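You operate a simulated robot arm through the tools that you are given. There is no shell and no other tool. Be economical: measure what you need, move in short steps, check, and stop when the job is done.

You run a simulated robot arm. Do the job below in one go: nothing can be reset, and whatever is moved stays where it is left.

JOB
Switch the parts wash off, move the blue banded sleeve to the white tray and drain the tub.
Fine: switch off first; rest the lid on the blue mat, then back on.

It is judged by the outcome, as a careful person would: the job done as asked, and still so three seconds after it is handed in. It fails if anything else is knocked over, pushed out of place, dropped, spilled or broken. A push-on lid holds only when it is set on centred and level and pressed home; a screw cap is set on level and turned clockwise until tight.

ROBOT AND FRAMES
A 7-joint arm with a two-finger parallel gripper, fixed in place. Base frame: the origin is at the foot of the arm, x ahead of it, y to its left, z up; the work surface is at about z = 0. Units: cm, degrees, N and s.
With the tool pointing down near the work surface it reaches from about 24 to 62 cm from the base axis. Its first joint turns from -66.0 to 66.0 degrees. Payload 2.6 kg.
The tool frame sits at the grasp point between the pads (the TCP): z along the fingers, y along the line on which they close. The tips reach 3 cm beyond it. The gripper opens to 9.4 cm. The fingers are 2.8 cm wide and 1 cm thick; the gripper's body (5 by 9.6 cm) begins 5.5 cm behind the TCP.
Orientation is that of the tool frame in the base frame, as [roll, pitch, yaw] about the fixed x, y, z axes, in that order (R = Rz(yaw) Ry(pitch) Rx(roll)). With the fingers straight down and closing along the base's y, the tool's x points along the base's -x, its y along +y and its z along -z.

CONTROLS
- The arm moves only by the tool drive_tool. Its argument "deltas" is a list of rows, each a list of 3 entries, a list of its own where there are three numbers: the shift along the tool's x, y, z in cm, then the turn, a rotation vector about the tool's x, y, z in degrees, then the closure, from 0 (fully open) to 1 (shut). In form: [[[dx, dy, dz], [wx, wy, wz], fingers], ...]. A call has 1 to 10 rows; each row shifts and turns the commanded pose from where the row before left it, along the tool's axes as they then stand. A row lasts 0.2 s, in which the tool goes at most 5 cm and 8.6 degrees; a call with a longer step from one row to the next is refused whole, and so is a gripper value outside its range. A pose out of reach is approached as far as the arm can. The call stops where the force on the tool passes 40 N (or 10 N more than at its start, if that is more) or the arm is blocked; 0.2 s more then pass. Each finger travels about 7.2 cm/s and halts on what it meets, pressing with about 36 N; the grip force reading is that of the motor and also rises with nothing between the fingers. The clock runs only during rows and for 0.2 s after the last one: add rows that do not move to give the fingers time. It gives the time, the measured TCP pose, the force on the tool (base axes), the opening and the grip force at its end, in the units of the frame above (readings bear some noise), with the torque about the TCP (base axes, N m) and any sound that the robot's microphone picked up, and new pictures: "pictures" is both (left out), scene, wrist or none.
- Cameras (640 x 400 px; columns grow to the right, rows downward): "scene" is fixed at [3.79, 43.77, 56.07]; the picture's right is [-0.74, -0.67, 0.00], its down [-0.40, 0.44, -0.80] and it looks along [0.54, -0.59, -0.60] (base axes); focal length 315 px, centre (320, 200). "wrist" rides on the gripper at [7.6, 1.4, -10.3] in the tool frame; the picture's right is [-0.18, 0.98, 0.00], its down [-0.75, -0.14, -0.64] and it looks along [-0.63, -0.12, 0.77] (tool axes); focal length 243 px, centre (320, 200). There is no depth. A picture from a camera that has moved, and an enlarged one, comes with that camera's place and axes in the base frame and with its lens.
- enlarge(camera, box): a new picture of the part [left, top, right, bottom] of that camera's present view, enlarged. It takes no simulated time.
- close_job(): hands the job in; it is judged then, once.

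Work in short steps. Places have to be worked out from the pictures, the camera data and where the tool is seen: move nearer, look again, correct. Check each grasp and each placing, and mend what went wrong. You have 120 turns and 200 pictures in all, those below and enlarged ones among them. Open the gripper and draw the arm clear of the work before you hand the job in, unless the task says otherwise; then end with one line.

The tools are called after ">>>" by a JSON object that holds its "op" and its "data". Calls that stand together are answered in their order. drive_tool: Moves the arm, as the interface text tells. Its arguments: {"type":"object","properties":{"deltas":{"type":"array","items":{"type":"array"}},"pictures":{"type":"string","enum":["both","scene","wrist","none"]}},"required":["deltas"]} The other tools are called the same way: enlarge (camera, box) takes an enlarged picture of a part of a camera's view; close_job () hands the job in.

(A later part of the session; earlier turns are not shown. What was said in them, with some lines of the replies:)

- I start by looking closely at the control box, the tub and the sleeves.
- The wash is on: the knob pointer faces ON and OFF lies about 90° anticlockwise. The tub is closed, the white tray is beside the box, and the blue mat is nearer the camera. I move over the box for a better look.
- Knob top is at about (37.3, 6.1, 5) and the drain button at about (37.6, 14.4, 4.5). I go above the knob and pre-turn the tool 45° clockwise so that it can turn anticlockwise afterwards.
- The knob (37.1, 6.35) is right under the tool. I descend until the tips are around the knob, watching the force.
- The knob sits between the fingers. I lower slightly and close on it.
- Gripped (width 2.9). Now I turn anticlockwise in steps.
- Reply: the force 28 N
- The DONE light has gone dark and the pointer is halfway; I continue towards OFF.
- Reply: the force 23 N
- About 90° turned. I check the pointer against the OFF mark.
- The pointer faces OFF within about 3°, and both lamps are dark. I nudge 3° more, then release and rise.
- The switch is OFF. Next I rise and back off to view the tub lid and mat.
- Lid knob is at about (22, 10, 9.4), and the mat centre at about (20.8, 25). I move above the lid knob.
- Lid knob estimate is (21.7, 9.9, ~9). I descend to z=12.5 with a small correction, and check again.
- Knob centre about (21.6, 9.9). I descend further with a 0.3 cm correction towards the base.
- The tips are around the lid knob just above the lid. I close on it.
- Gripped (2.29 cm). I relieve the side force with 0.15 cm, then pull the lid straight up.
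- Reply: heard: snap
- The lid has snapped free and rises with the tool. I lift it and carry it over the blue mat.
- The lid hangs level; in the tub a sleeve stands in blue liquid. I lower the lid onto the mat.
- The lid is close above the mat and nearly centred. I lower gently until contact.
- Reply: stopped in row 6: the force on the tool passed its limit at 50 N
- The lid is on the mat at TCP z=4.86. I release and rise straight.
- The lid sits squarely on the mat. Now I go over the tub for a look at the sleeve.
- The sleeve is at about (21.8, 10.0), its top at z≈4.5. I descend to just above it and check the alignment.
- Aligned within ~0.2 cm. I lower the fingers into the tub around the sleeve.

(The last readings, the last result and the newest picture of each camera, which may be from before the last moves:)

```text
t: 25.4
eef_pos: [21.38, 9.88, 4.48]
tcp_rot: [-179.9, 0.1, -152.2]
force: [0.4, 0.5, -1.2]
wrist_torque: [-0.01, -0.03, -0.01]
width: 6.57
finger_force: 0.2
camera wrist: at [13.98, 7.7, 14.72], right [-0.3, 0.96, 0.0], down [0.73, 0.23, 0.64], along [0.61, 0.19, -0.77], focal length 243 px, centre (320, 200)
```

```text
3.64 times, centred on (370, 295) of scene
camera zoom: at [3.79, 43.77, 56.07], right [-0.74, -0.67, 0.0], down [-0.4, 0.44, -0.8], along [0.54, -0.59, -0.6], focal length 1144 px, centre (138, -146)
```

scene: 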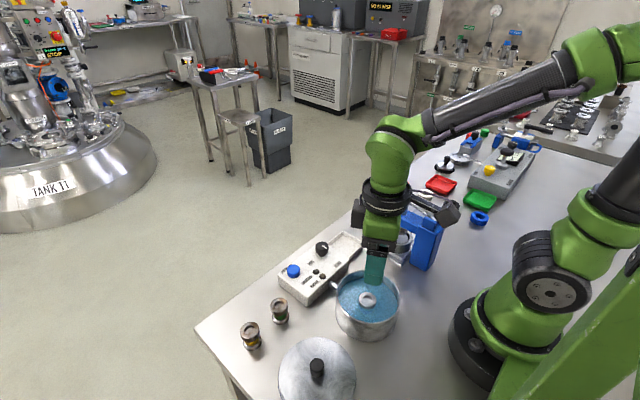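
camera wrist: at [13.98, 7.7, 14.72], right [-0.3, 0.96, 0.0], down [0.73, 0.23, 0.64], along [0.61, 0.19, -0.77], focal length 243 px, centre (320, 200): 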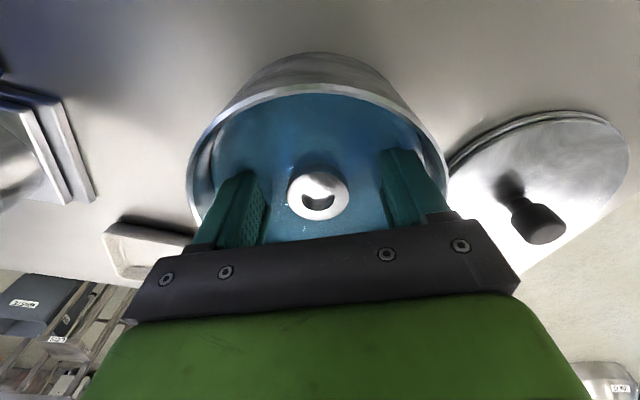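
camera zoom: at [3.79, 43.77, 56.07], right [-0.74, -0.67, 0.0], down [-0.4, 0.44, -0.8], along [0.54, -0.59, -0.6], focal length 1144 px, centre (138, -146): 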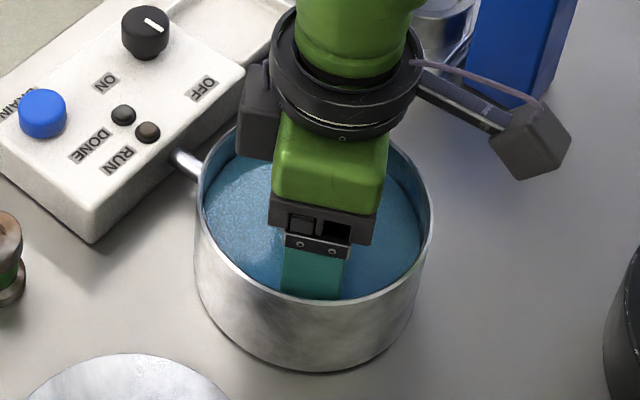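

The sleeve sits between the pads. I close.

>>> {"op": "drive_tool", "data": {"deltas": [[[-0.2, 0, 0], [0, 0, 0], 0.5], [[0, 0, 0], [0, 0, 0], 0.7], [[0, 0, 0], [0, 0, 0], 0.8], [[0, 0, 0], [0, 0, 0], 0.8], [[0, 0, 0], [0, 0, 0], 0.8]], "pictures": "wrist"}}

```text
t: 26.6
eef_pos: [21.65, 10.1, 4.46]
tcp_rot: [-179.9, 0.1, -152.2]
force: [0.0, 0.1, 0.4]
wrist_torque: [0.04, -0.04, -0.01]
width: 3.34
finger_force: 36.1
camera wrist: at [14.12, 7.83, 14.73], right [-0.3, 0.96, 0.0], down [0.73, 0.23, 0.64], along [0.61, 0.19, -0.77], focal length 243 px, centre (320, 200)
```

wrist: 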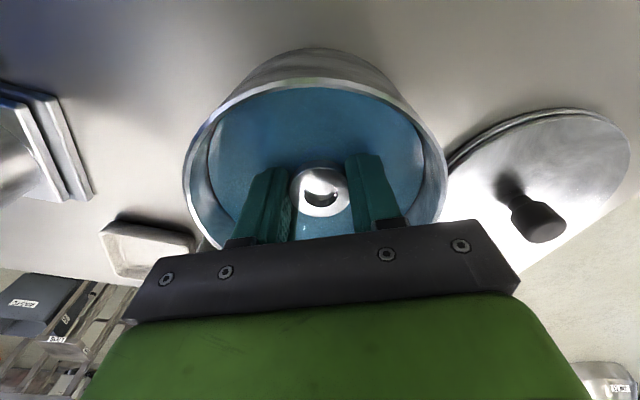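

Gripped at 3.34 cm. I lift it slowly out of the tub.

>>> {"op": "drive_tool", "data": {"deltas": [[[0, 0, -1], [0, 0, 0], 0.8], [[0, 0, -1.5], [0, 0, 0], 0.8], [[0, 0, -2], [0, 0, 0], 0.8], [[0, 0, -2], [0, 0, 0], 0.8], [[0, 0, -2], [0, 0, 0], 0.8], [[0, 0, -2], [0, 0, 0], 0.8], [[0, 0, -2], [0, 0, 0], 0.8], [[0, 0, 0], [0, 0, 0], 0.8]]}}

>>> {"op": "enlarge", "data": {"camera": "scene", "box": [310, 200, 430, 310]}}

```text
t: 28.4
eef_pos: [21.57, 10.05, 16.9]
tcp_rot: [-180.0, 0.0, -152.3]
force: [0.5, 0.0, -1.2]
wrist_torque: [0.01, 0.0, 0.02]
width: 3.35
finger_force: 35.8
camera wrist: at [14.03, 7.8, 27.19], right [-0.3, 0.96, 0.0], down [0.73, 0.23, 0.64], along [0.61, 0.19, -0.77], focal length 243 px, centre (320, 200)
```

scene: 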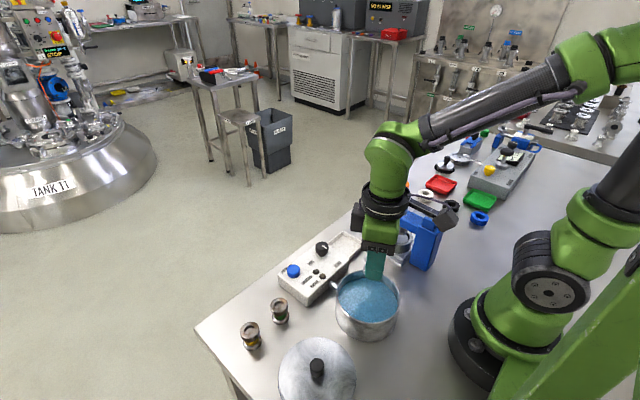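
wrist: 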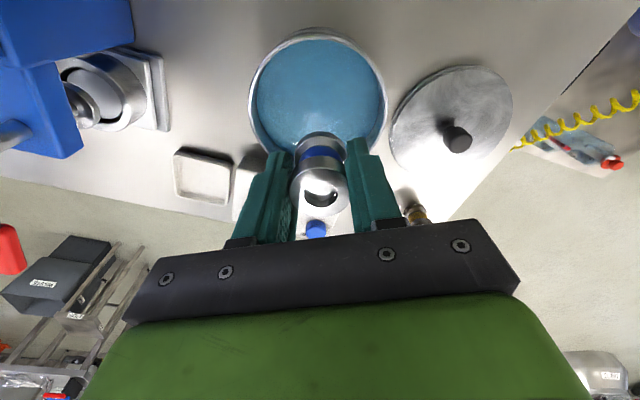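

```text
3.64 times, centred on (370, 255) of scene
camera zoom: at [3.79, 43.77, 56.07], right [-0.74, -0.67, 0.0], down [-0.4, 0.44, -0.8], along [0.54, -0.59, -0.6], focal length 1144 px, centre (138, 0)
```

zoom: 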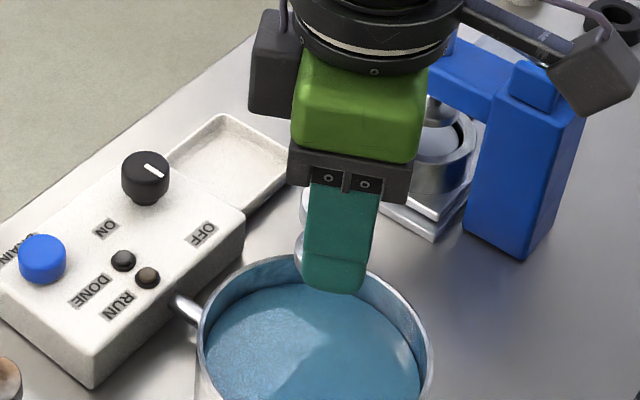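

The blue band is confirmed. Tray centre is about (36.5, -1.5). I carry the sleeve over it, turning the tool square to the tray at the end.

>>> {"op": "drive_tool", "data": {"deltas": [[[-1.55, -3.44, 0], [0, 0, 0], 0.8], [[-1.55, -3.44, 0], [0, 0, 0], 0.8], [[-1.55, -3.44, 0], [0, 0, 0], 0.8], [[-1.55, -3.44, 0], [0, 0, 0], 0.8], [[-1.55, -3.44, 0], [0, 0, 0], 0.8], [[0, 0, 0], [0, 0, 7], 0.8], [[0, 0, 0], [0, 0, 7], 0.8], [[0, 0, 0], [0, 0, 7], 0.8], [[0, 0, 0], [0, 0, 7], 0.8], [[0, 0, 0], [0, 0, 0], 0.8]]}}

>>> {"op": "enlarge", "data": {"camera": "scene", "box": [290, 160, 430, 280]}}

```text
t: 30.6
eef_pos: [36.53, -1.64, 17.04]
tcp_rot: [-180.0, 0.1, 179.6]
force: [0.0, 0.5, -0.5]
wrist_torque: [-0.01, 0.0, 0.02]
width: 3.36
finger_force: 35.9
camera wrist: at [28.81, -0.06, 27.25], right [0.19, 0.98, 0.0], down [0.75, -0.14, 0.64], along [0.63, -0.12, -0.77], focal length 243 px, centre (320, 200)
```

scene: 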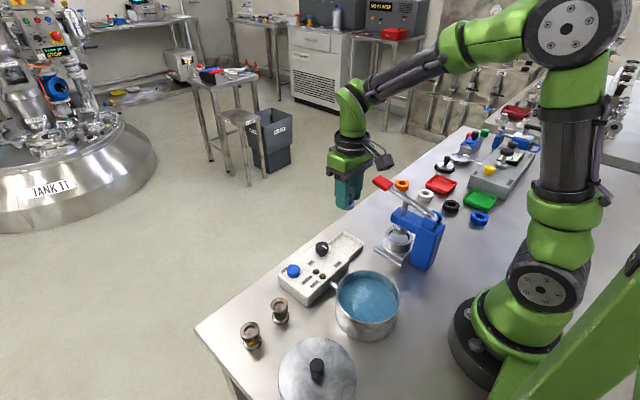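
wrist: 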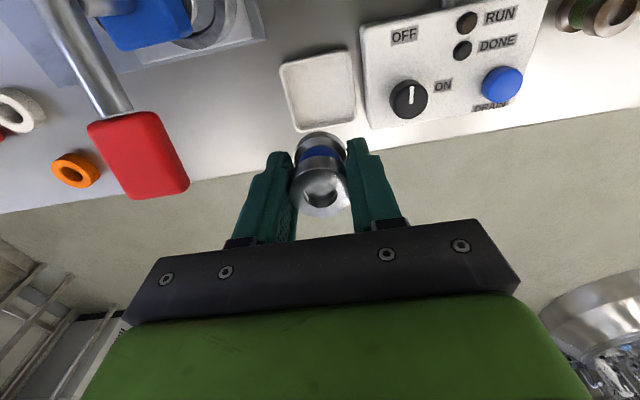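

```text
3.33 times, centred on (360, 220) of scene
camera zoom: at [3.79, 43.77, 56.07], right [-0.74, -0.67, 0.0], down [-0.4, 0.44, -0.8], along [0.54, -0.59, -0.6], focal length 1049 px, centre (187, 133)
```

zoom: 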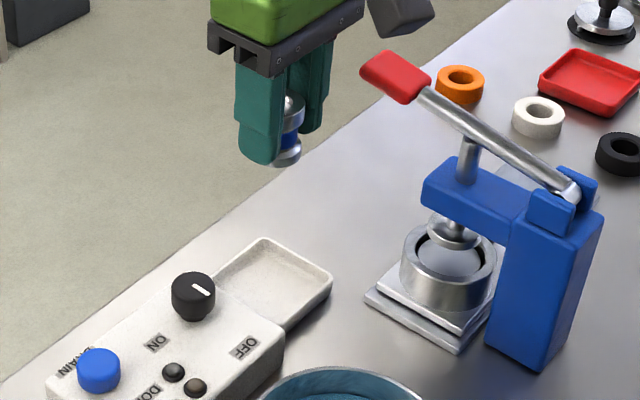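

The tray centre is close under the tool. I descend part-way with a small correction.

>>> {"op": "drive_tool", "data": {"deltas": [[[0.3, 0.1, 3.5], [0, 0, 0], 0.8], [[0, 0, 3.5], [0, 0, 0], 0.8], [[0, 0, 2.5], [0, 0, 0], 0.8], [[0, 0, 0], [0, 0, 0], 0.8]], "pictures": "wrist"}}

>>> {"op": "enlarge", "data": {"camera": "scene", "box": [290, 180, 410, 280]}}

```text
t: 31.6
eef_pos: [36.31, -1.55, 7.32]
tcp_rot: [-179.9, 0.0, 179.9]
force: [-0.2, -0.5, -1.6]
wrist_torque: [0.0, -0.01, 0.01]
width: 3.37
finger_force: 36.5
camera wrist: at [28.68, 0.04, 17.57], right [0.19, 0.98, 0.0], down [0.75, -0.14, 0.64], along [0.63, -0.12, -0.77], focal length 243 px, centre (320, 200)
```

wrist: 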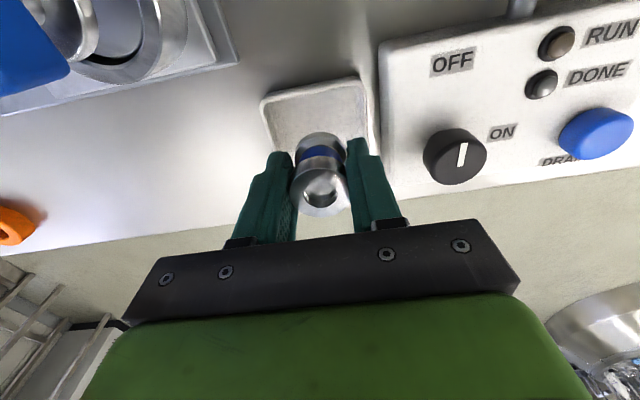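

```text
4.00 times, centred on (350, 230) of scene
camera zoom: at [3.79, 43.77, 56.07], right [-0.74, -0.67, 0.0], down [-0.4, 0.44, -0.8], along [0.54, -0.59, -0.6], focal length 1258 px, centre (200, 80)
```

zoom: 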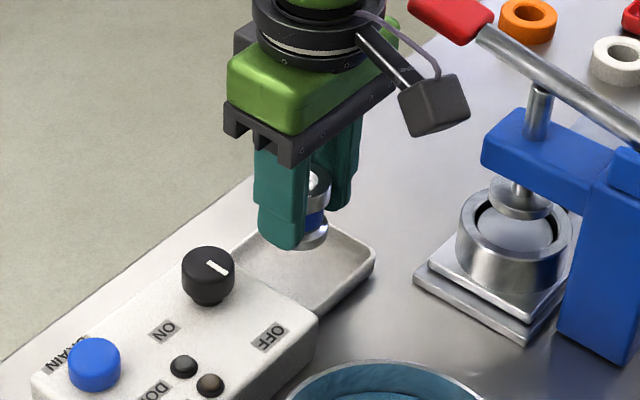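

Aligned over the tray. I lower gently until contact.

>>> {"op": "drive_tool", "data": {"deltas": [[[-0.1, 0.15, 1.2], [0, 0, 0], 0.8], [[0, 0, 0.6], [0, 0, 0], 0.8], [[0, 0, 0.4], [0, 0, 0], 0.8], [[0, 0, 0.3], [0, 0, 0], 0.8], [[0, 0, 0.2], [0, 0, 0], 0.8], [[0, 0, 0.2], [0, 0, 0], 0.8]], "pictures": "wrist"}}

>>> {"op": "enlarge", "data": {"camera": "scene", "box": [290, 180, 410, 280]}}

```text
t: 33.0
eef_pos: [36.37, -1.19, 4.59]
tcp_rot: [-179.9, 0.2, 179.8]
force: [0.0, 0.4, -1.0]
wrist_torque: [0.0, 0.0, -0.02]
width: 3.34
finger_force: 35.5
camera wrist: at [28.68, 0.25, 14.86], right [0.19, 0.98, 0.0], down [0.75, -0.14, 0.64], along [0.63, -0.12, -0.77], focal length 243 px, centre (320, 200)
```

wrist: 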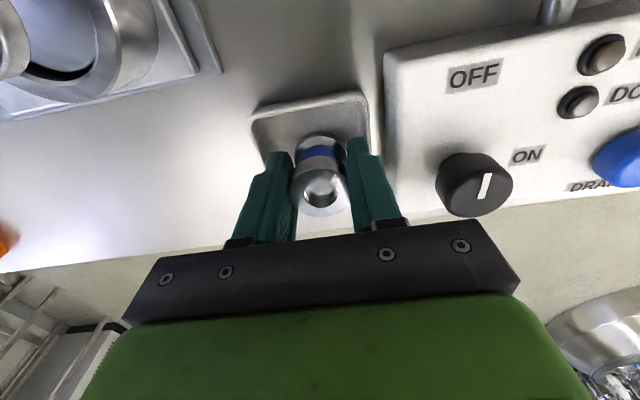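

```text
4.00 times, centred on (350, 230) of scene
camera zoom: at [3.79, 43.77, 56.07], right [-0.74, -0.67, 0.0], down [-0.4, 0.44, -0.8], along [0.54, -0.59, -0.6], focal length 1258 px, centre (200, 80)
```

zoom: 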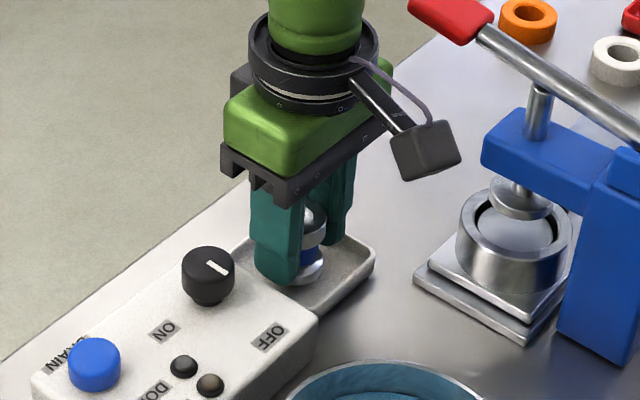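

No contact yet. I continue in small steps.

>>> {"op": "drive_tool", "data": {"deltas": [[[0, 0, 0.2], [0, 0, 0], 0.8], [[0, 0, 0.2], [0, 0, 0], 0.8], [[0, 0, 0.15], [0, 0, 0], 0.8], [[0, 0, 0], [0, 0, 0], 0.8]], "pictures": "none"}}

```text
t: 34.1
eef_pos: [36.43, -1.3, 4.3]
tcp_rot: [-179.9, 0.3, 179.7]
force: [-2.0, 1.2, 3.1]
wrist_torque: [-0.04, 0.01, 0.01]
width: 3.34
finger_force: 35.9
stopped in row 4: the force on the tool passed its limit at 41 N (the readings are from after the stop); the commanded pose is now the measured one
```

Contact reached; the sleeve stands on the tray floor. I release and rise straight.

>>> {"op": "drive_tool", "data": {"deltas": [[[0, 0, 0], [0, 0, 0], 0.6], [[0, 0, 0], [0, 0, 0], 0.5], [[0, 0, 0], [0, 0, 0], 0.5], [[0, 0, -2], [0, 0, 0], 0.5], [[0, 0, -4], [0, 0, 0], 0.5], [[0, 0, -4], [0, 0, 0], 0.5], [[0, 0, 0], [0, 0, 0], 0.5]], "pictures": "wrist"}}

>>> {"op": "enlarge", "data": {"camera": "scene", "box": [250, 180, 410, 300]}}

```text
t: 35.7
eef_pos: [36.25, -1.33, 14.41]
tcp_rot: [-179.9, 0.4, 179.6]
force: [0.0, 0.3, 0.5]
wrist_torque: [-0.05, 0.02, 0.02]
width: 4.7
finger_force: 0.0
camera wrist: at [28.54, 0.11, 24.64], right [0.19, 0.98, 0.0], down [0.75, -0.14, 0.65], along [0.63, -0.12, -0.76], focal length 243 px, centre (320, 200)
```

wrist: 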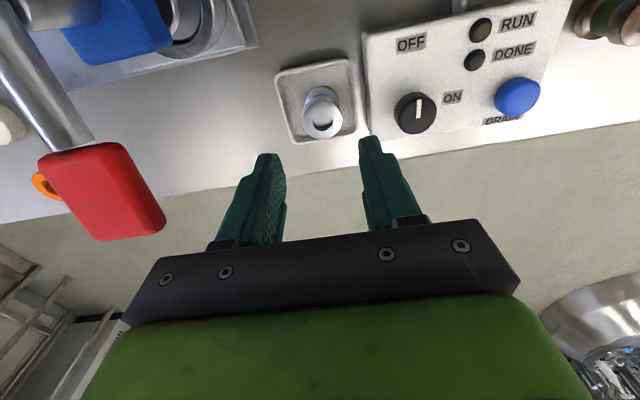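

```text
3.33 times, centred on (330, 240) of scene
camera zoom: at [3.79, 43.77, 56.07], right [-0.74, -0.67, 0.0], down [-0.4, 0.44, -0.8], along [0.54, -0.59, -0.6], focal length 1049 px, centre (287, 67)
```

zoom: 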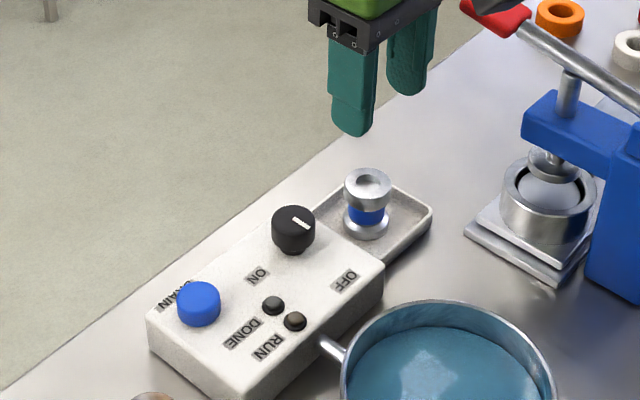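

The sleeve stands in the tray. With the lid still off, so I can check the level, I go over the DRAIN button at about (37.5, 14.35) with the fingers closed.

>>> {"op": "drive_tool", "data": {"deltas": [[[-0.3, 3.9, 0], [0, 0, 0], 0.7], [[-0.3, 3.9, 0], [0, 0, 0], 0.85], [[-0.3, 3.9, 0], [0, 0, 0], 1], [[-0.3, 3.95, 0], [0, 0, 0], 1], [[0, 0, 2.5], [0, 0, 0], 1], [[0, 0, 0], [0, 0, 0], 1]], "pictures": "wrist"}}

>>> {"op": "enlarge", "data": {"camera": "scene", "box": [240, 200, 400, 320]}}

```text
t: 37.1
eef_pos: [37.61, 14.55, 11.83]
tcp_rot: [180.0, 0.2, 179.7]
force: [-1.1, -0.1, 0.7]
wrist_torque: [-0.02, 0.03, -0.01]
width: 0.02
finger_force: 33.5
camera wrist: at [29.82, 16.0, 21.97], right [0.19, 0.98, 0.0], down [0.75, -0.14, 0.65], along [0.63, -0.12, -0.76], focal length 243 px, centre (320, 200)
```

wrist: 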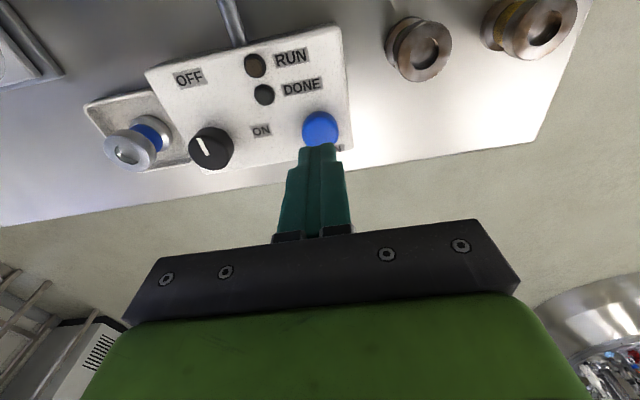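

```text
3.33 times, centred on (320, 260) of scene
camera zoom: at [3.79, 43.77, 56.07], right [-0.74, -0.67, 0.0], down [-0.4, 0.44, -0.8], along [0.54, -0.59, -0.6], focal length 1049 px, centre (320, 0)
```

zoom: 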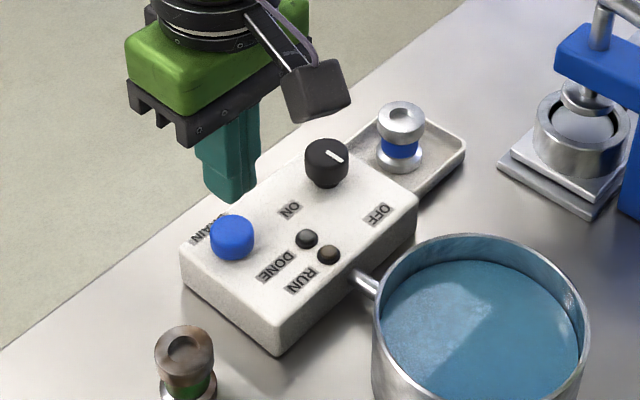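

The tips are over the button. I shift 0.25 cm and press down in small steps.

>>> {"op": "drive_tool", "data": {"deltas": [[[0.25, 0, 2], [0, 0, 0], 1], [[0, 0, 1.5], [0, 0, 0], 1], [[0, 0, 0.3], [0, 0, 0], 1], [[0, 0, 0.2], [0, 0, 0], 1], [[0, 0, 0.2], [0, 0, 0], 1], [[0, 0, 0.2], [0, 0, 0], 1], [[0, 0, 0.2], [0, 0, 0], 1], [[0, 0, 0], [0, 0, 0], 1]], "pictures": "wrist"}}

>>> {"op": "enlarge", "data": {"camera": "scene", "box": [240, 220, 420, 350]}}

```text
t: 38.9
eef_pos: [37.42, 14.57, 7.24]
tcp_rot: [-180.0, 0.3, 179.8]
force: [-9.3, -4.5, 18.4]
wrist_torque: [-0.07, 0.26, -0.01]
width: 0.0
finger_force: 32.7
heard: click
camera wrist: at [29.67, 15.96, 17.44], right [0.19, 0.98, 0.0], down [0.75, -0.15, 0.65], along [0.63, -0.12, -0.76], focal length 243 px, centre (320, 200)
```

wrist: 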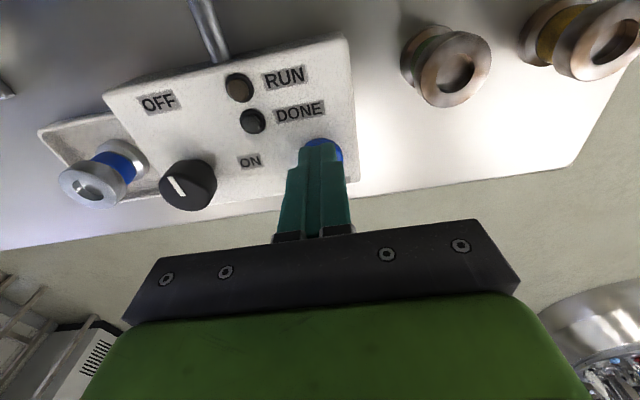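

```text
3.08 times, centred on (330, 285) of scene
camera zoom: at [3.78, 43.77, 56.07], right [-0.74, -0.67, 0.0], down [-0.4, 0.44, -0.8], along [0.54, -0.59, -0.6], focal length 968 px, centre (289, -62)
```

zoom: 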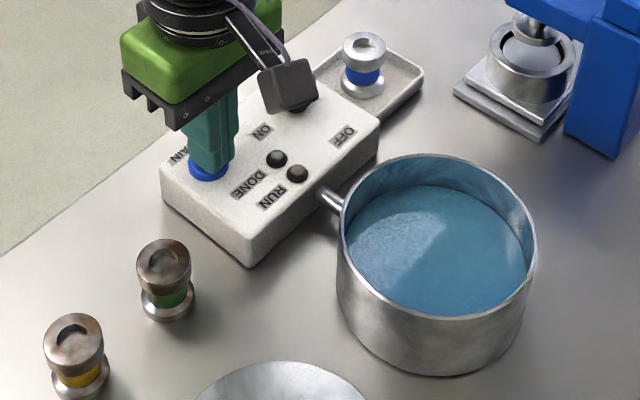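

A click was heard and the level appears to be dropping. I hold, then see whether the draining continues.

>>> {"op": "drive_tool", "data": {"deltas": [[[0, 0, 0], [0, 0, 0], 1], [[0, 0, 0], [0, 0, 0], 1], [[0, 0, 0], [0, 0, 0], 1], [[0, 0, 0], [0, 0, 0], 1], [[0, 0, 0], [0, 0, 0], 1]], "pictures": "none"}}

>>> {"op": "enlarge", "data": {"camera": "scene", "box": [240, 220, 420, 350]}}

>>> {"op": "drive_tool", "data": {"deltas": [[[0, 0, -2], [0, 0, 0], 1], [[0, 0, -4], [0, 0, 0], 1], [[0, 0, 0], [0, 0, 0], 1], [[0, 0, 0], [0, 0, 0], 1], [[0, 0, 0], [0, 0, 0], 1]], "pictures": "none"}}

>>> {"op": "enlarge", "data": {"camera": "scene", "box": [240, 220, 420, 350]}}

```text
t: 40.1
eef_pos: [37.51, 14.48, 7.18]
tcp_rot: [-179.9, 0.3, 179.6]
force: [-5.9, -4.0, 20.0]
wrist_torque: [-0.1, 0.24, 0.0]
width: 0.02
finger_force: 33.2
```

```text
3.08 times, centred on (330, 285) of scene
camera zoom: at [3.78, 43.77, 56.07], right [-0.74, -0.67, 0.0], down [-0.4, 0.44, -0.8], along [0.54, -0.59, -0.6], focal length 968 px, centre (289, -62)
```

zoom: 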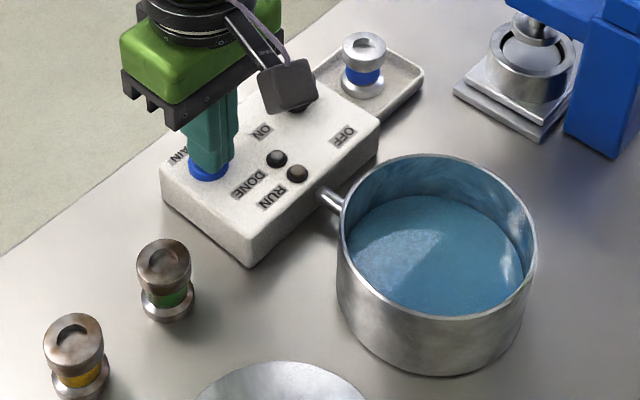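

```text
t: 41.3
eef_pos: [37.42, 14.38, 13.25]
tcp_rot: [180.0, 0.3, 179.7]
force: [-0.4, 0.1, 0.6]
wrist_torque: [-0.01, 0.01, 0.03]
width: 0.0
finger_force: 33.3
```

```text
3.08 times, centred on (330, 285) of scene
camera zoom: at [3.79, 43.77, 56.07], right [-0.74, -0.67, 0.0], down [-0.4, 0.44, -0.8], along [0.54, -0.59, -0.6], focal length 968 px, centre (289, -62)
```

zoom: 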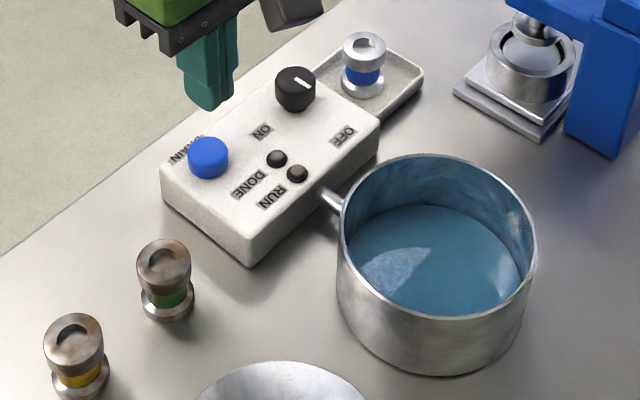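

The level is falling further after release. While it drains I move back above the lid.

>>> {"op": "drive_tool", "data": {"deltas": [[[0, 0, -4.5], [0, 0, 0], 0.9], [[4.2, 2.65, 0], [0, 0, 0], 0.7], [[4.2, 2.65, 0], [0, 0, 0], 0.5], [[4.2, 2.65, 0], [0, 0, 0], 0.4], [[4.2, 2.65, 0], [0, 0, 0], 0.4], [[0, 0, 0], [0, 0, -7], 0.4], [[0, 0, 0], [0, 0, -7], 0.4], [[0, 0, 0], [0, 0, -7], 0.4], [[0, 0, 0], [0, 0, -7], 0.4], [[0, 0, 0], [0, 0, 0], 0.4]]}}

>>> {"op": "enlarge", "data": {"camera": "wrist", "box": [20, 0, 400, 200]}}

```text
t: 43.5
eef_pos: [20.73, 25.13, 17.59]
tcp_rot: [-179.8, 0.2, -152.2]
force: [0.6, 0.3, -0.2]
wrist_torque: [0.01, 0.03, 0.03]
width: 5.66
finger_force: 0.1
camera wrist: at [13.12, 22.85, 27.77], right [-0.3, 0.96, 0.0], down [0.73, 0.23, 0.65], along [0.62, 0.19, -0.76], focal length 243 px, centre (320, 200)
```

scene: 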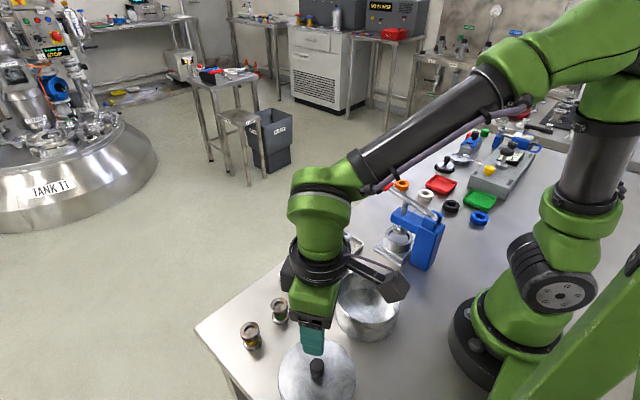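
wrist: 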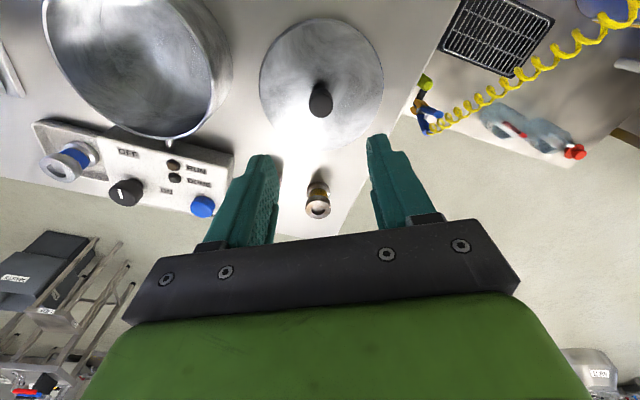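

```text
1.68 times, centred on (210, 100) of wrist
camera zoom: at [13.12, 22.85, 27.77], right [-0.3, 0.96, 0.0], down [0.73, 0.23, 0.65], along [0.62, 0.19, -0.76], focal length 409 px, centre (505, 368)
```

zoom: 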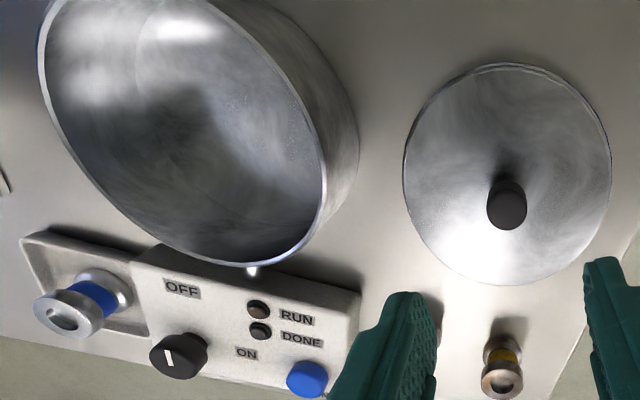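

The tub is empty. Now I descend over the lid knob to regrip it.

>>> {"op": "drive_tool", "data": {"deltas": [[[0, 0, 4.5], [0, 0, 0], 0.4], [[0, 0, 4.5], [0, 0, 0], 0.4], [[0, 0, 2], [0, 0, 0], 0.4], [[0, 0, 1], [0, 0, 0], 0.4], [[0, 0, 0], [0, 0, 0], 0.4]], "pictures": "wrist"}}

```text
t: 44.7
eef_pos: [20.66, 25.05, 5.62]
tcp_rot: [-179.9, 0.2, -152.3]
force: [-0.4, -0.8, 0.2]
wrist_torque: [-0.02, -0.02, -0.04]
width: 5.64
finger_force: 0.1
camera wrist: at [13.14, 22.83, 15.84], right [-0.29, 0.96, 0.0], down [0.73, 0.23, 0.65], along [0.62, 0.19, -0.76], focal length 243 px, centre (320, 200)
```

wrist: 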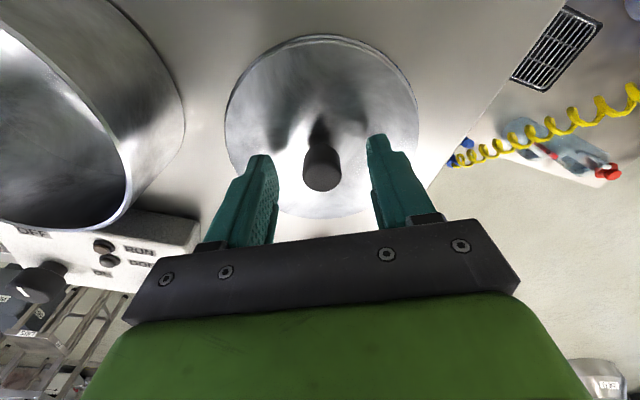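

Well aligned. I lower 0.6 and close.

>>> {"op": "drive_tool", "data": {"deltas": [[[0, 0, 0.6], [0, 0, 0], 0.4], [[0, 0, 0], [0, 0, 0], 0.65], [[0, 0, 0], [0, 0, 0], 0.8], [[0, 0, 0], [0, 0, 0], 1], [[0, 0, 0], [0, 0, 0], 1], [[0, 0, 0], [0, 0, 0], 1]], "pictures": "wrist"}}

```text
t: 46.1
eef_pos: [20.55, 25.2, 5.05]
tcp_rot: [-179.9, 0.3, -152.2]
force: [-0.1, 0.5, -0.7]
wrist_torque: [0.02, 0.03, 0.0]
width: 2.29
finger_force: 36.1
camera wrist: at [13.13, 22.85, 15.25], right [-0.29, 0.96, 0.0], down [0.73, 0.23, 0.65], along [0.62, 0.19, -0.76], focal length 243 px, centre (320, 200)
```

wrist: 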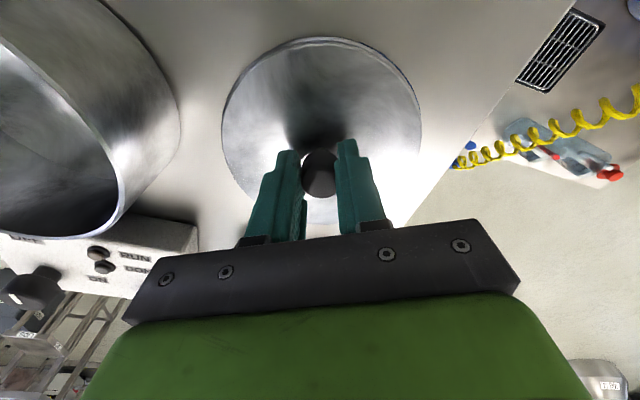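

Gripped. I lift it and carry it back over the tub, levelling out a 0.3° tilt.

>>> {"op": "drive_tool", "data": {"deltas": [[[0, 0, -2], [0, 0, 0], 1], [[0, 0, -4], [0, 0, 0], 1], [[0, 0, -4], [0, 0, 0], 1], [[0, 0, -2.5], [0.14, -0.26, 0], 1], [[1.59, -3.5, 0], [0, 0, 0], 1], [[1.59, -3.5, 0], [0, 0, 0], 1], [[1.59, -3.5, 0], [0, 0, 0], 1], [[1.59, -3.5, 0], [0, 0, 0], 1], [[0, 0, 0], [0, 0, 0], 1]]}}

>>> {"op": "enlarge", "data": {"camera": "scene", "box": [310, 230, 430, 350]}}

```text
t: 48.1
eef_pos: [21.62, 9.48, 17.42]
tcp_rot: [-179.7, 0.5, -152.2]
force: [0.2, 0.5, -1.6]
wrist_torque: [0.02, 0.01, -0.01]
width: 2.29
finger_force: 35.5
camera wrist: at [13.99, 7.34, 27.65], right [-0.29, 0.96, 0.0], down [0.73, 0.23, 0.65], along [0.62, 0.19, -0.76], focal length 243 px, centre (320, 200)
```

scene: 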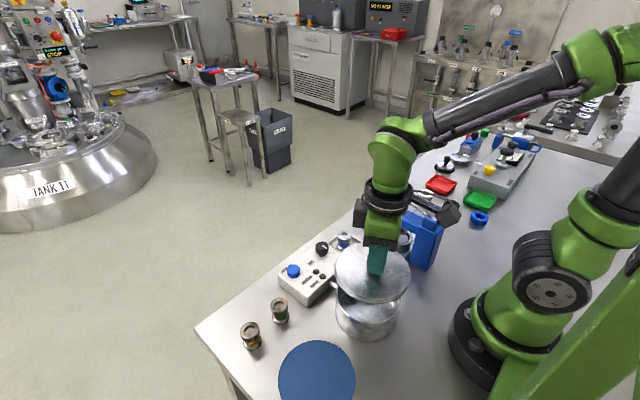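
wrist: 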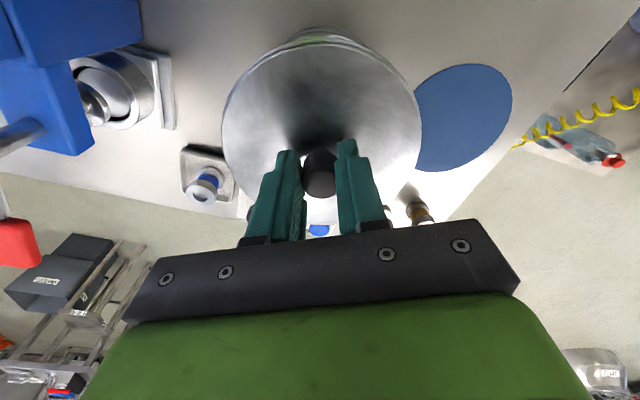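

```text
3.33 times, centred on (370, 290) of scene
camera zoom: at [3.79, 43.77, 56.07], right [-0.74, -0.67, 0.0], down [-0.4, 0.44, -0.8], along [0.54, -0.59, -0.6], focal length 1049 px, centre (153, -100)
```

zoom: 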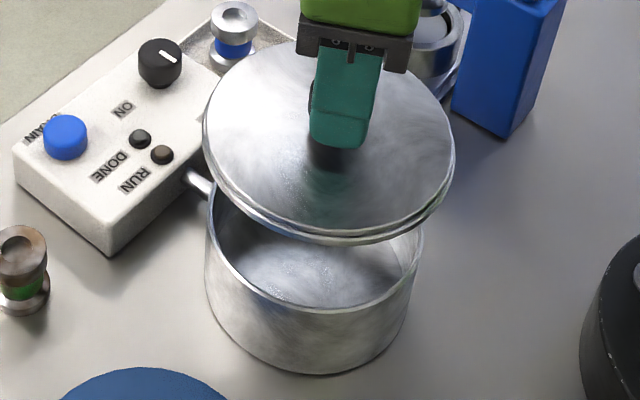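

The lid is slightly tilted because my levelling went the wrong way. I correct the tilt and the position, then read again.

>>> {"op": "drive_tool", "data": {"deltas": [[[-0.05, 0.3, 0], [-0.25, 0.5, 0], 1], [[0, 0, 3.0], [0, 0, 0], 1], [[0, 0, 0], [0, 0, 0], 1]], "pictures": "none"}}

>>> {"op": "drive_tool", "data": {"deltas": [[[0, 0, 1.5], [0, 0, 0], 1], [[0, 0, 0], [0, 0, 0], 1]], "pictures": "wrist"}}

>>> {"op": "enlarge", "data": {"camera": "scene", "box": [310, 230, 430, 350]}}

```text
t: 48.9
eef_pos: [21.54, 9.99, 14.31]
tcp_rot: [180.0, -0.1, -152.3]
force: [0.5, 0.0, -1.3]
wrist_torque: [-0.04, -0.01, -0.03]
width: 2.29
finger_force: 36.0
```

```text
t: 49.5
eef_pos: [21.56, 9.86, 12.82]
tcp_rot: [180.0, 0.0, -152.4]
force: [-0.1, 0.3, -1.4]
wrist_torque: [0.0, 0.01, 0.0]
width: 2.28
finger_force: 36.2
camera wrist: at [14.08, 7.63, 23.08], right [-0.29, 0.96, 0.0], down [0.73, 0.23, 0.64], along [0.61, 0.19, -0.77], focal length 243 px, centre (320, 200)
```

wrist: 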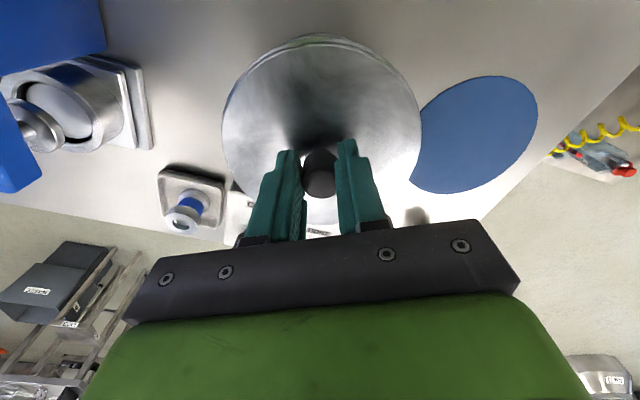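

```text
3.33 times, centred on (370, 290) of scene
camera zoom: at [3.79, 43.77, 56.07], right [-0.74, -0.67, 0.0], down [-0.4, 0.44, -0.8], along [0.54, -0.59, -0.6], focal length 1049 px, centre (153, -100)
```

zoom: 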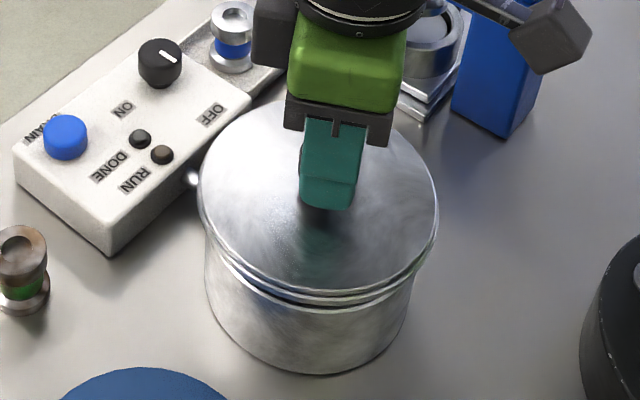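

Comparing with the original seated view, the lid is centred over the tub. I lower it slowly.

>>> {"op": "drive_tool", "data": {"deltas": [[[0, 0, 1.2], [0, 0, 0], 1], [[0, 0, 0.4], [0, 0, 0], 1], [[0, 0, 0.2], [0, 0, 0], 1], [[0, 0, 0.2], [0, 0, 0], 1], [[0, 0, 0.15], [0, 0, 0], 1], [[0, 0, 0.15], [0, 0, 0], 1]], "pictures": "wrist"}}

>>> {"op": "enlarge", "data": {"camera": "scene", "box": [310, 230, 430, 350]}}

```text
t: 50.9
eef_pos: [21.29, 9.98, 10.66]
tcp_rot: [-180.0, 0.0, -152.2]
force: [-0.3, -0.2, -1.7]
wrist_torque: [0.03, 0.03, 0.03]
width: 2.32
finger_force: 36.3
camera wrist: at [13.94, 7.75, 20.93], right [-0.29, 0.96, 0.0], down [0.73, 0.23, 0.64], along [0.61, 0.19, -0.77], focal length 243 px, centre (320, 200)
```

wrist: 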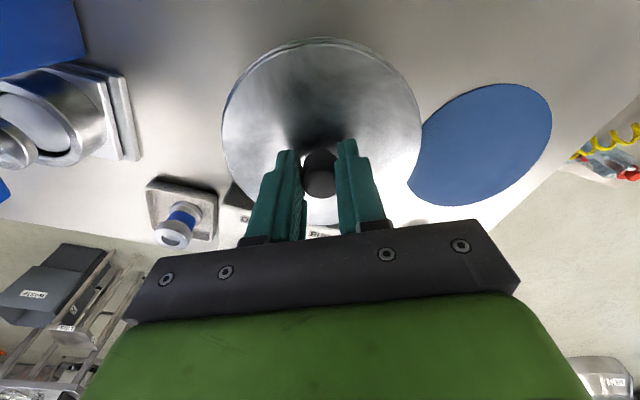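

```text
3.33 times, centred on (370, 290) of scene
camera zoom: at [3.79, 43.77, 56.07], right [-0.74, -0.67, 0.0], down [-0.4, 0.44, -0.8], along [0.54, -0.59, -0.6], focal length 1049 px, centre (153, -100)
```

zoom: 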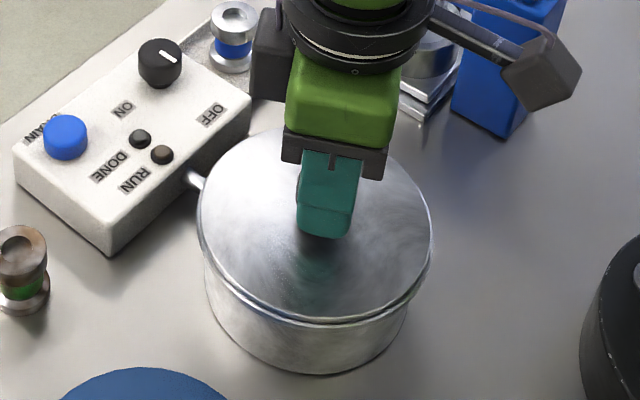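

No contact yet. I take the same enlarged crop as before (seated lid) for an exact comparison.

>>> {"op": "enlarge", "data": {"camera": "scene", "box": [290, 200, 450, 350]}}

>>> {"op": "enlarge", "data": {"camera": "scene", "box": [320, 240, 420, 320]}}

```text
2.67 times, centred on (370, 275) of scene
camera zoom: at [3.79, 43.77, 56.07], right [-0.74, -0.67, 0.0], down [-0.4, 0.44, -0.8], along [0.54, -0.59, -0.6], focal length 839 px, centre (187, 0)
```

zoom: 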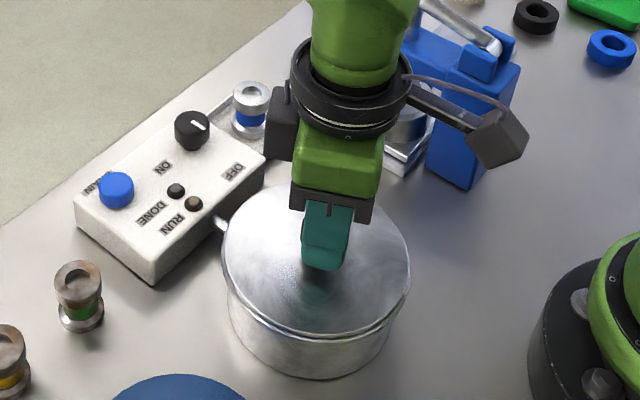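

```text
5.00 times, centred on (370, 280) of scene
camera zoom: at [3.79, 43.77, 56.07], right [-0.74, -0.67, 0.0], down [-0.4, 0.44, -0.8], along [0.54, -0.59, -0.6], focal length 1573 px, centre (70, -200)
```

zoom: 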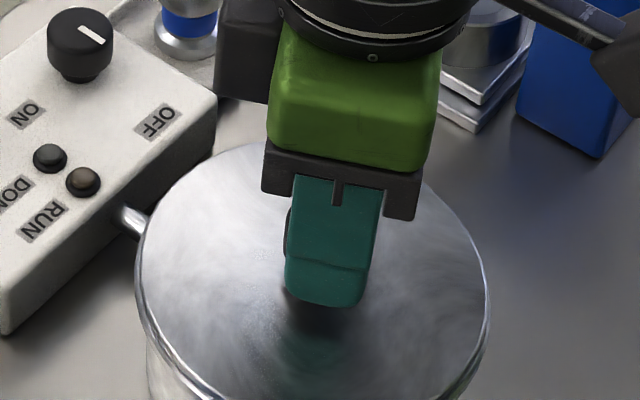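

Readings and image agree that the lid is about 0.3 cm off along (-0.7, +0.7). I correct that and read again.

>>> {"op": "drive_tool", "data": {"deltas": [[[-0.09, -0.28, -0.2], [0, 0, 0], 1], [[0, 0, 0], [0, 0, 0], 1], [[0, 0, 0], [0, 0, 0], 1]], "pictures": "none"}}

>>> {"op": "enlarge", "data": {"camera": "scene", "box": [320, 240, 420, 320]}}

>>> {"op": "drive_tool", "data": {"deltas": [[[0, 0, 0], [0, 0, 0], 1]], "pictures": "none"}}

```text
t: 51.7
eef_pos: [21.63, 9.78, 10.93]
tcp_rot: [-180.0, 0.0, -152.3]
force: [0.8, 0.6, -1.2]
wrist_torque: [-0.02, 0.0, 0.01]
width: 2.28
finger_force: 36.5
```

```text
5.00 times, centred on (370, 280) of scene
camera zoom: at [3.79, 43.77, 56.07], right [-0.74, -0.67, 0.0], down [-0.4, 0.44, -0.8], along [0.54, -0.59, -0.6], focal length 1573 px, centre (70, -200)
```

zoom: 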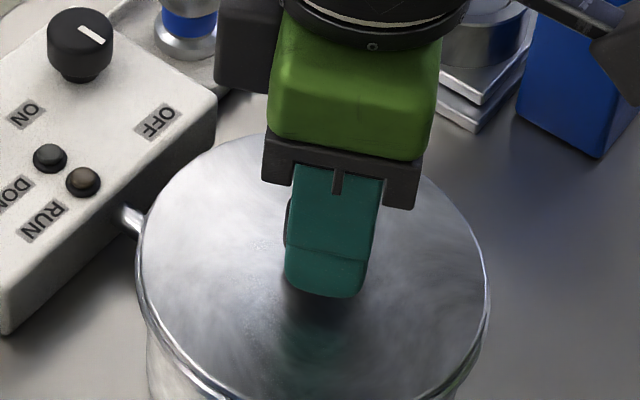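

```text
t: 52.1
eef_pos: [21.55, 9.81, 10.85]
tcp_rot: [180.0, -0.1, -152.3]
force: [0.1, 1.0, -1.7]
wrist_torque: [0.05, 0.01, -0.02]
width: 2.27
finger_force: 36.5
```

Now it matches the seated reference for a lid slightly above. I press down straight.

>>> {"op": "drive_tool", "data": {"deltas": [[[0, 0, 0.2], [0, 0, 0], 1], [[0, 0, 0.2], [0, 0, 0], 1], [[0, 0, 0.15], [0, 0, 0], 1], [[0, 0, 0.15], [0, 0, 0], 1], [[0, 0, 0.15], [0, 0, 0], 1], [[0, 0, 0.15], [0, 0, 0], 1], [[0, 0, 0.15], [0, 0, 0], 1]], "pictures": "wrist"}}

>>> {"op": "enlarge", "data": {"camera": "scene", "box": [320, 240, 420, 320]}}

```text
t: 52.7
eef_pos: [21.48, 9.74, 10.69]
tcp_rot: [180.0, -0.1, -152.5]
force: [-2.5, -1.8, 5.6]
wrist_torque: [0.01, -0.08, 0.0]
width: 2.3
finger_force: 36.0
heard: snap
stopped in row 2: the force on the tool passed its limit at 50 N (the readings are from after the stop); the commanded pose is now the measured one
camera wrist: at [14.09, 7.56, 20.9], right [-0.29, 0.96, 0.0], down [0.74, 0.22, 0.64], along [0.61, 0.19, -0.77], focal length 243 px, centre (320, 200)
```

wrist: 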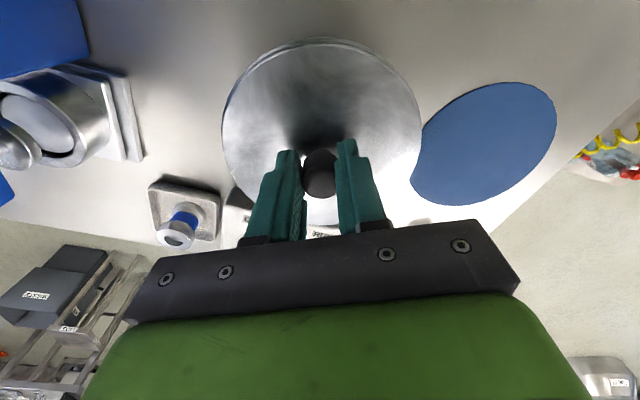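

```text
5.00 times, centred on (370, 280) of scene
camera zoom: at [3.79, 43.77, 56.07], right [-0.74, -0.67, 0.0], down [-0.4, 0.44, -0.8], along [0.54, -0.59, -0.6], focal length 1573 px, centre (70, -200)
```

zoom: 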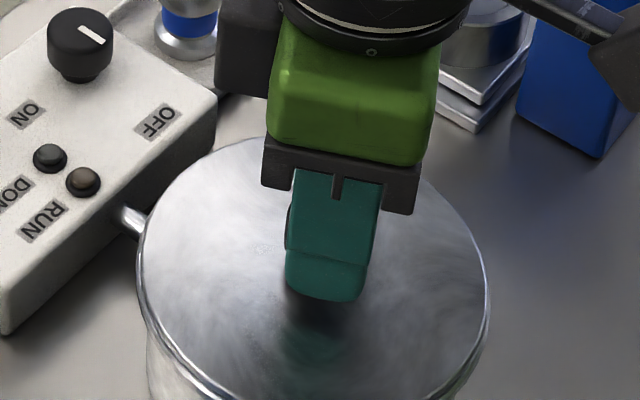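

A snap was heard and the view now matches the seated reference. I press once more to confirm that it doesn't move further.

>>> {"op": "drive_tool", "data": {"deltas": [[[0, 0, 0.15], [0, 0, 0], 1], [[0, 0, 0.15], [0, 0, 0], 1], [[0, 0, 0.1], [0, 0, 0], 1]], "pictures": "none"}}

```text
t: 53.1
eef_pos: [21.62, 9.74, 10.66]
tcp_rot: [180.0, -0.1, -152.7]
force: [-2.3, -0.8, 5.2]
wrist_torque: [0.04, -0.06, 0.03]
width: 2.28
finger_force: 36.0
stopped in row 2: the force on the tool passed its limit at 48 N (the readings are from after the stop); the commanded pose is now the measured one
```

The lid is firmly home. I release, rise and draw clear.

>>> {"op": "drive_tool", "data": {"deltas": [[[0, 0, 0], [0, 0, 0], 0.6], [[0, 0, 0], [0, 0, 0], 0.4], [[0, 0, 0], [0, 0, 0], 0.4], [[0, 0, -3], [0, 0, 0], 0.4], [[0, 0, -5], [0, 0, 0], 0.4], [[0, 0, -5], [0, 0, 0], 0.2], [[-3, 0, -4], [0, 0, 0], 0], [[-3, 0, 0], [0, 0, 0], 0], [[0, 0, 0], [0, 0, 0], 0]]}}

>>> {"op": "enlarge", "data": {"camera": "scene", "box": [230, 200, 430, 360]}}

>>> {"op": "enlarge", "data": {"camera": "wrist", "box": [160, 0, 480, 200]}}

```text
t: 55.1
eef_pos: [26.93, 12.72, 27.64]
tcp_rot: [180.0, -0.2, -152.6]
force: [-0.1, 0.0, 0.0]
wrist_torque: [0.01, 0.01, 0.0]
width: 9.39
finger_force: 0.0
camera wrist: at [19.43, 10.49, 37.88], right [-0.29, 0.96, 0.0], down [0.74, 0.22, 0.64], along [0.61, 0.18, -0.77], focal length 243 px, centre (320, 200)
```

scene: 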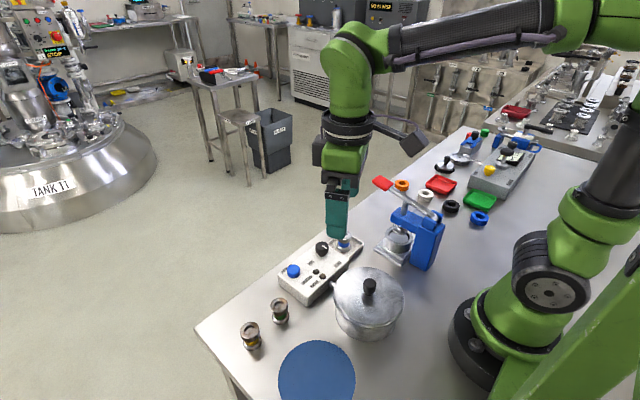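
wrist: 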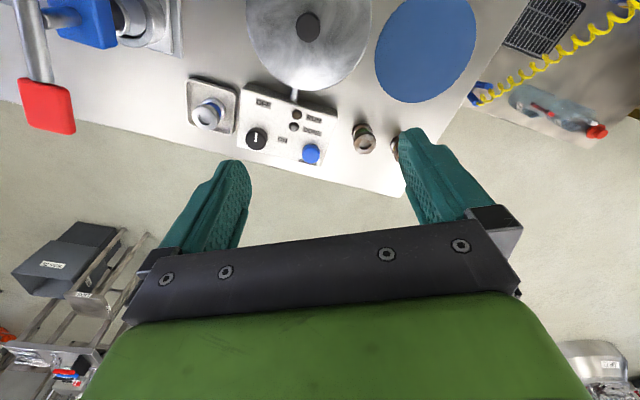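

```text
2.50 times, centred on (330, 280) of scene
camera zoom: at [3.79, 43.77, 56.07], right [-0.74, -0.67, 0.0], down [-0.4, 0.44, -0.8], along [0.54, -0.59, -0.6], focal length 787 px, centre (295, 0)
```

zoom: 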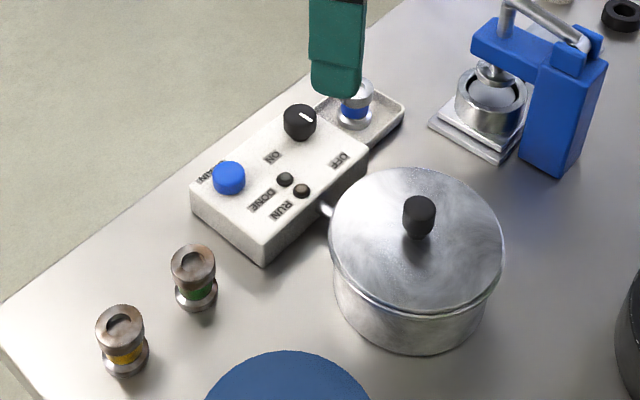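

```text
2.00 times, centred on (320, 100) of wrist
camera zoom: at [19.43, 10.49, 37.88], right [-0.29, 0.96, 0.0], down [0.74, 0.22, 0.64], along [0.61, 0.18, -0.77], focal length 485 px, centre (320, 400)
```

zoom: 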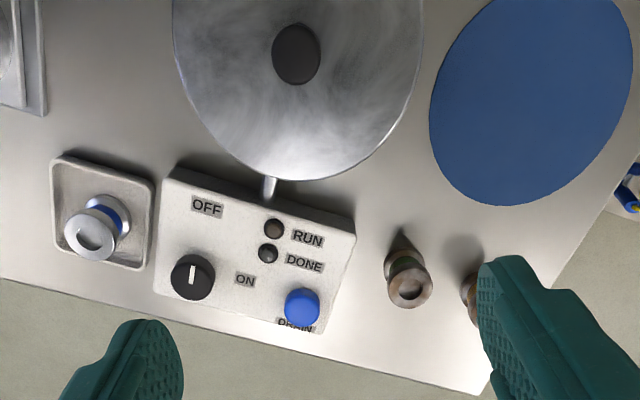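

The knob is at OFF, the sleeve stands in the white tray, the tub is drained, the lid is seated level and the arm is clear. I hand the job in.

>>> {"op": "close_job", "data": {}}

```text
The job is handed in.
```

The parts wash is switched off, the blue-banded sleeve is standing in the white tray, and the tub is drained. The lid rested on the blue mat and is now back on the tub, pressed home.
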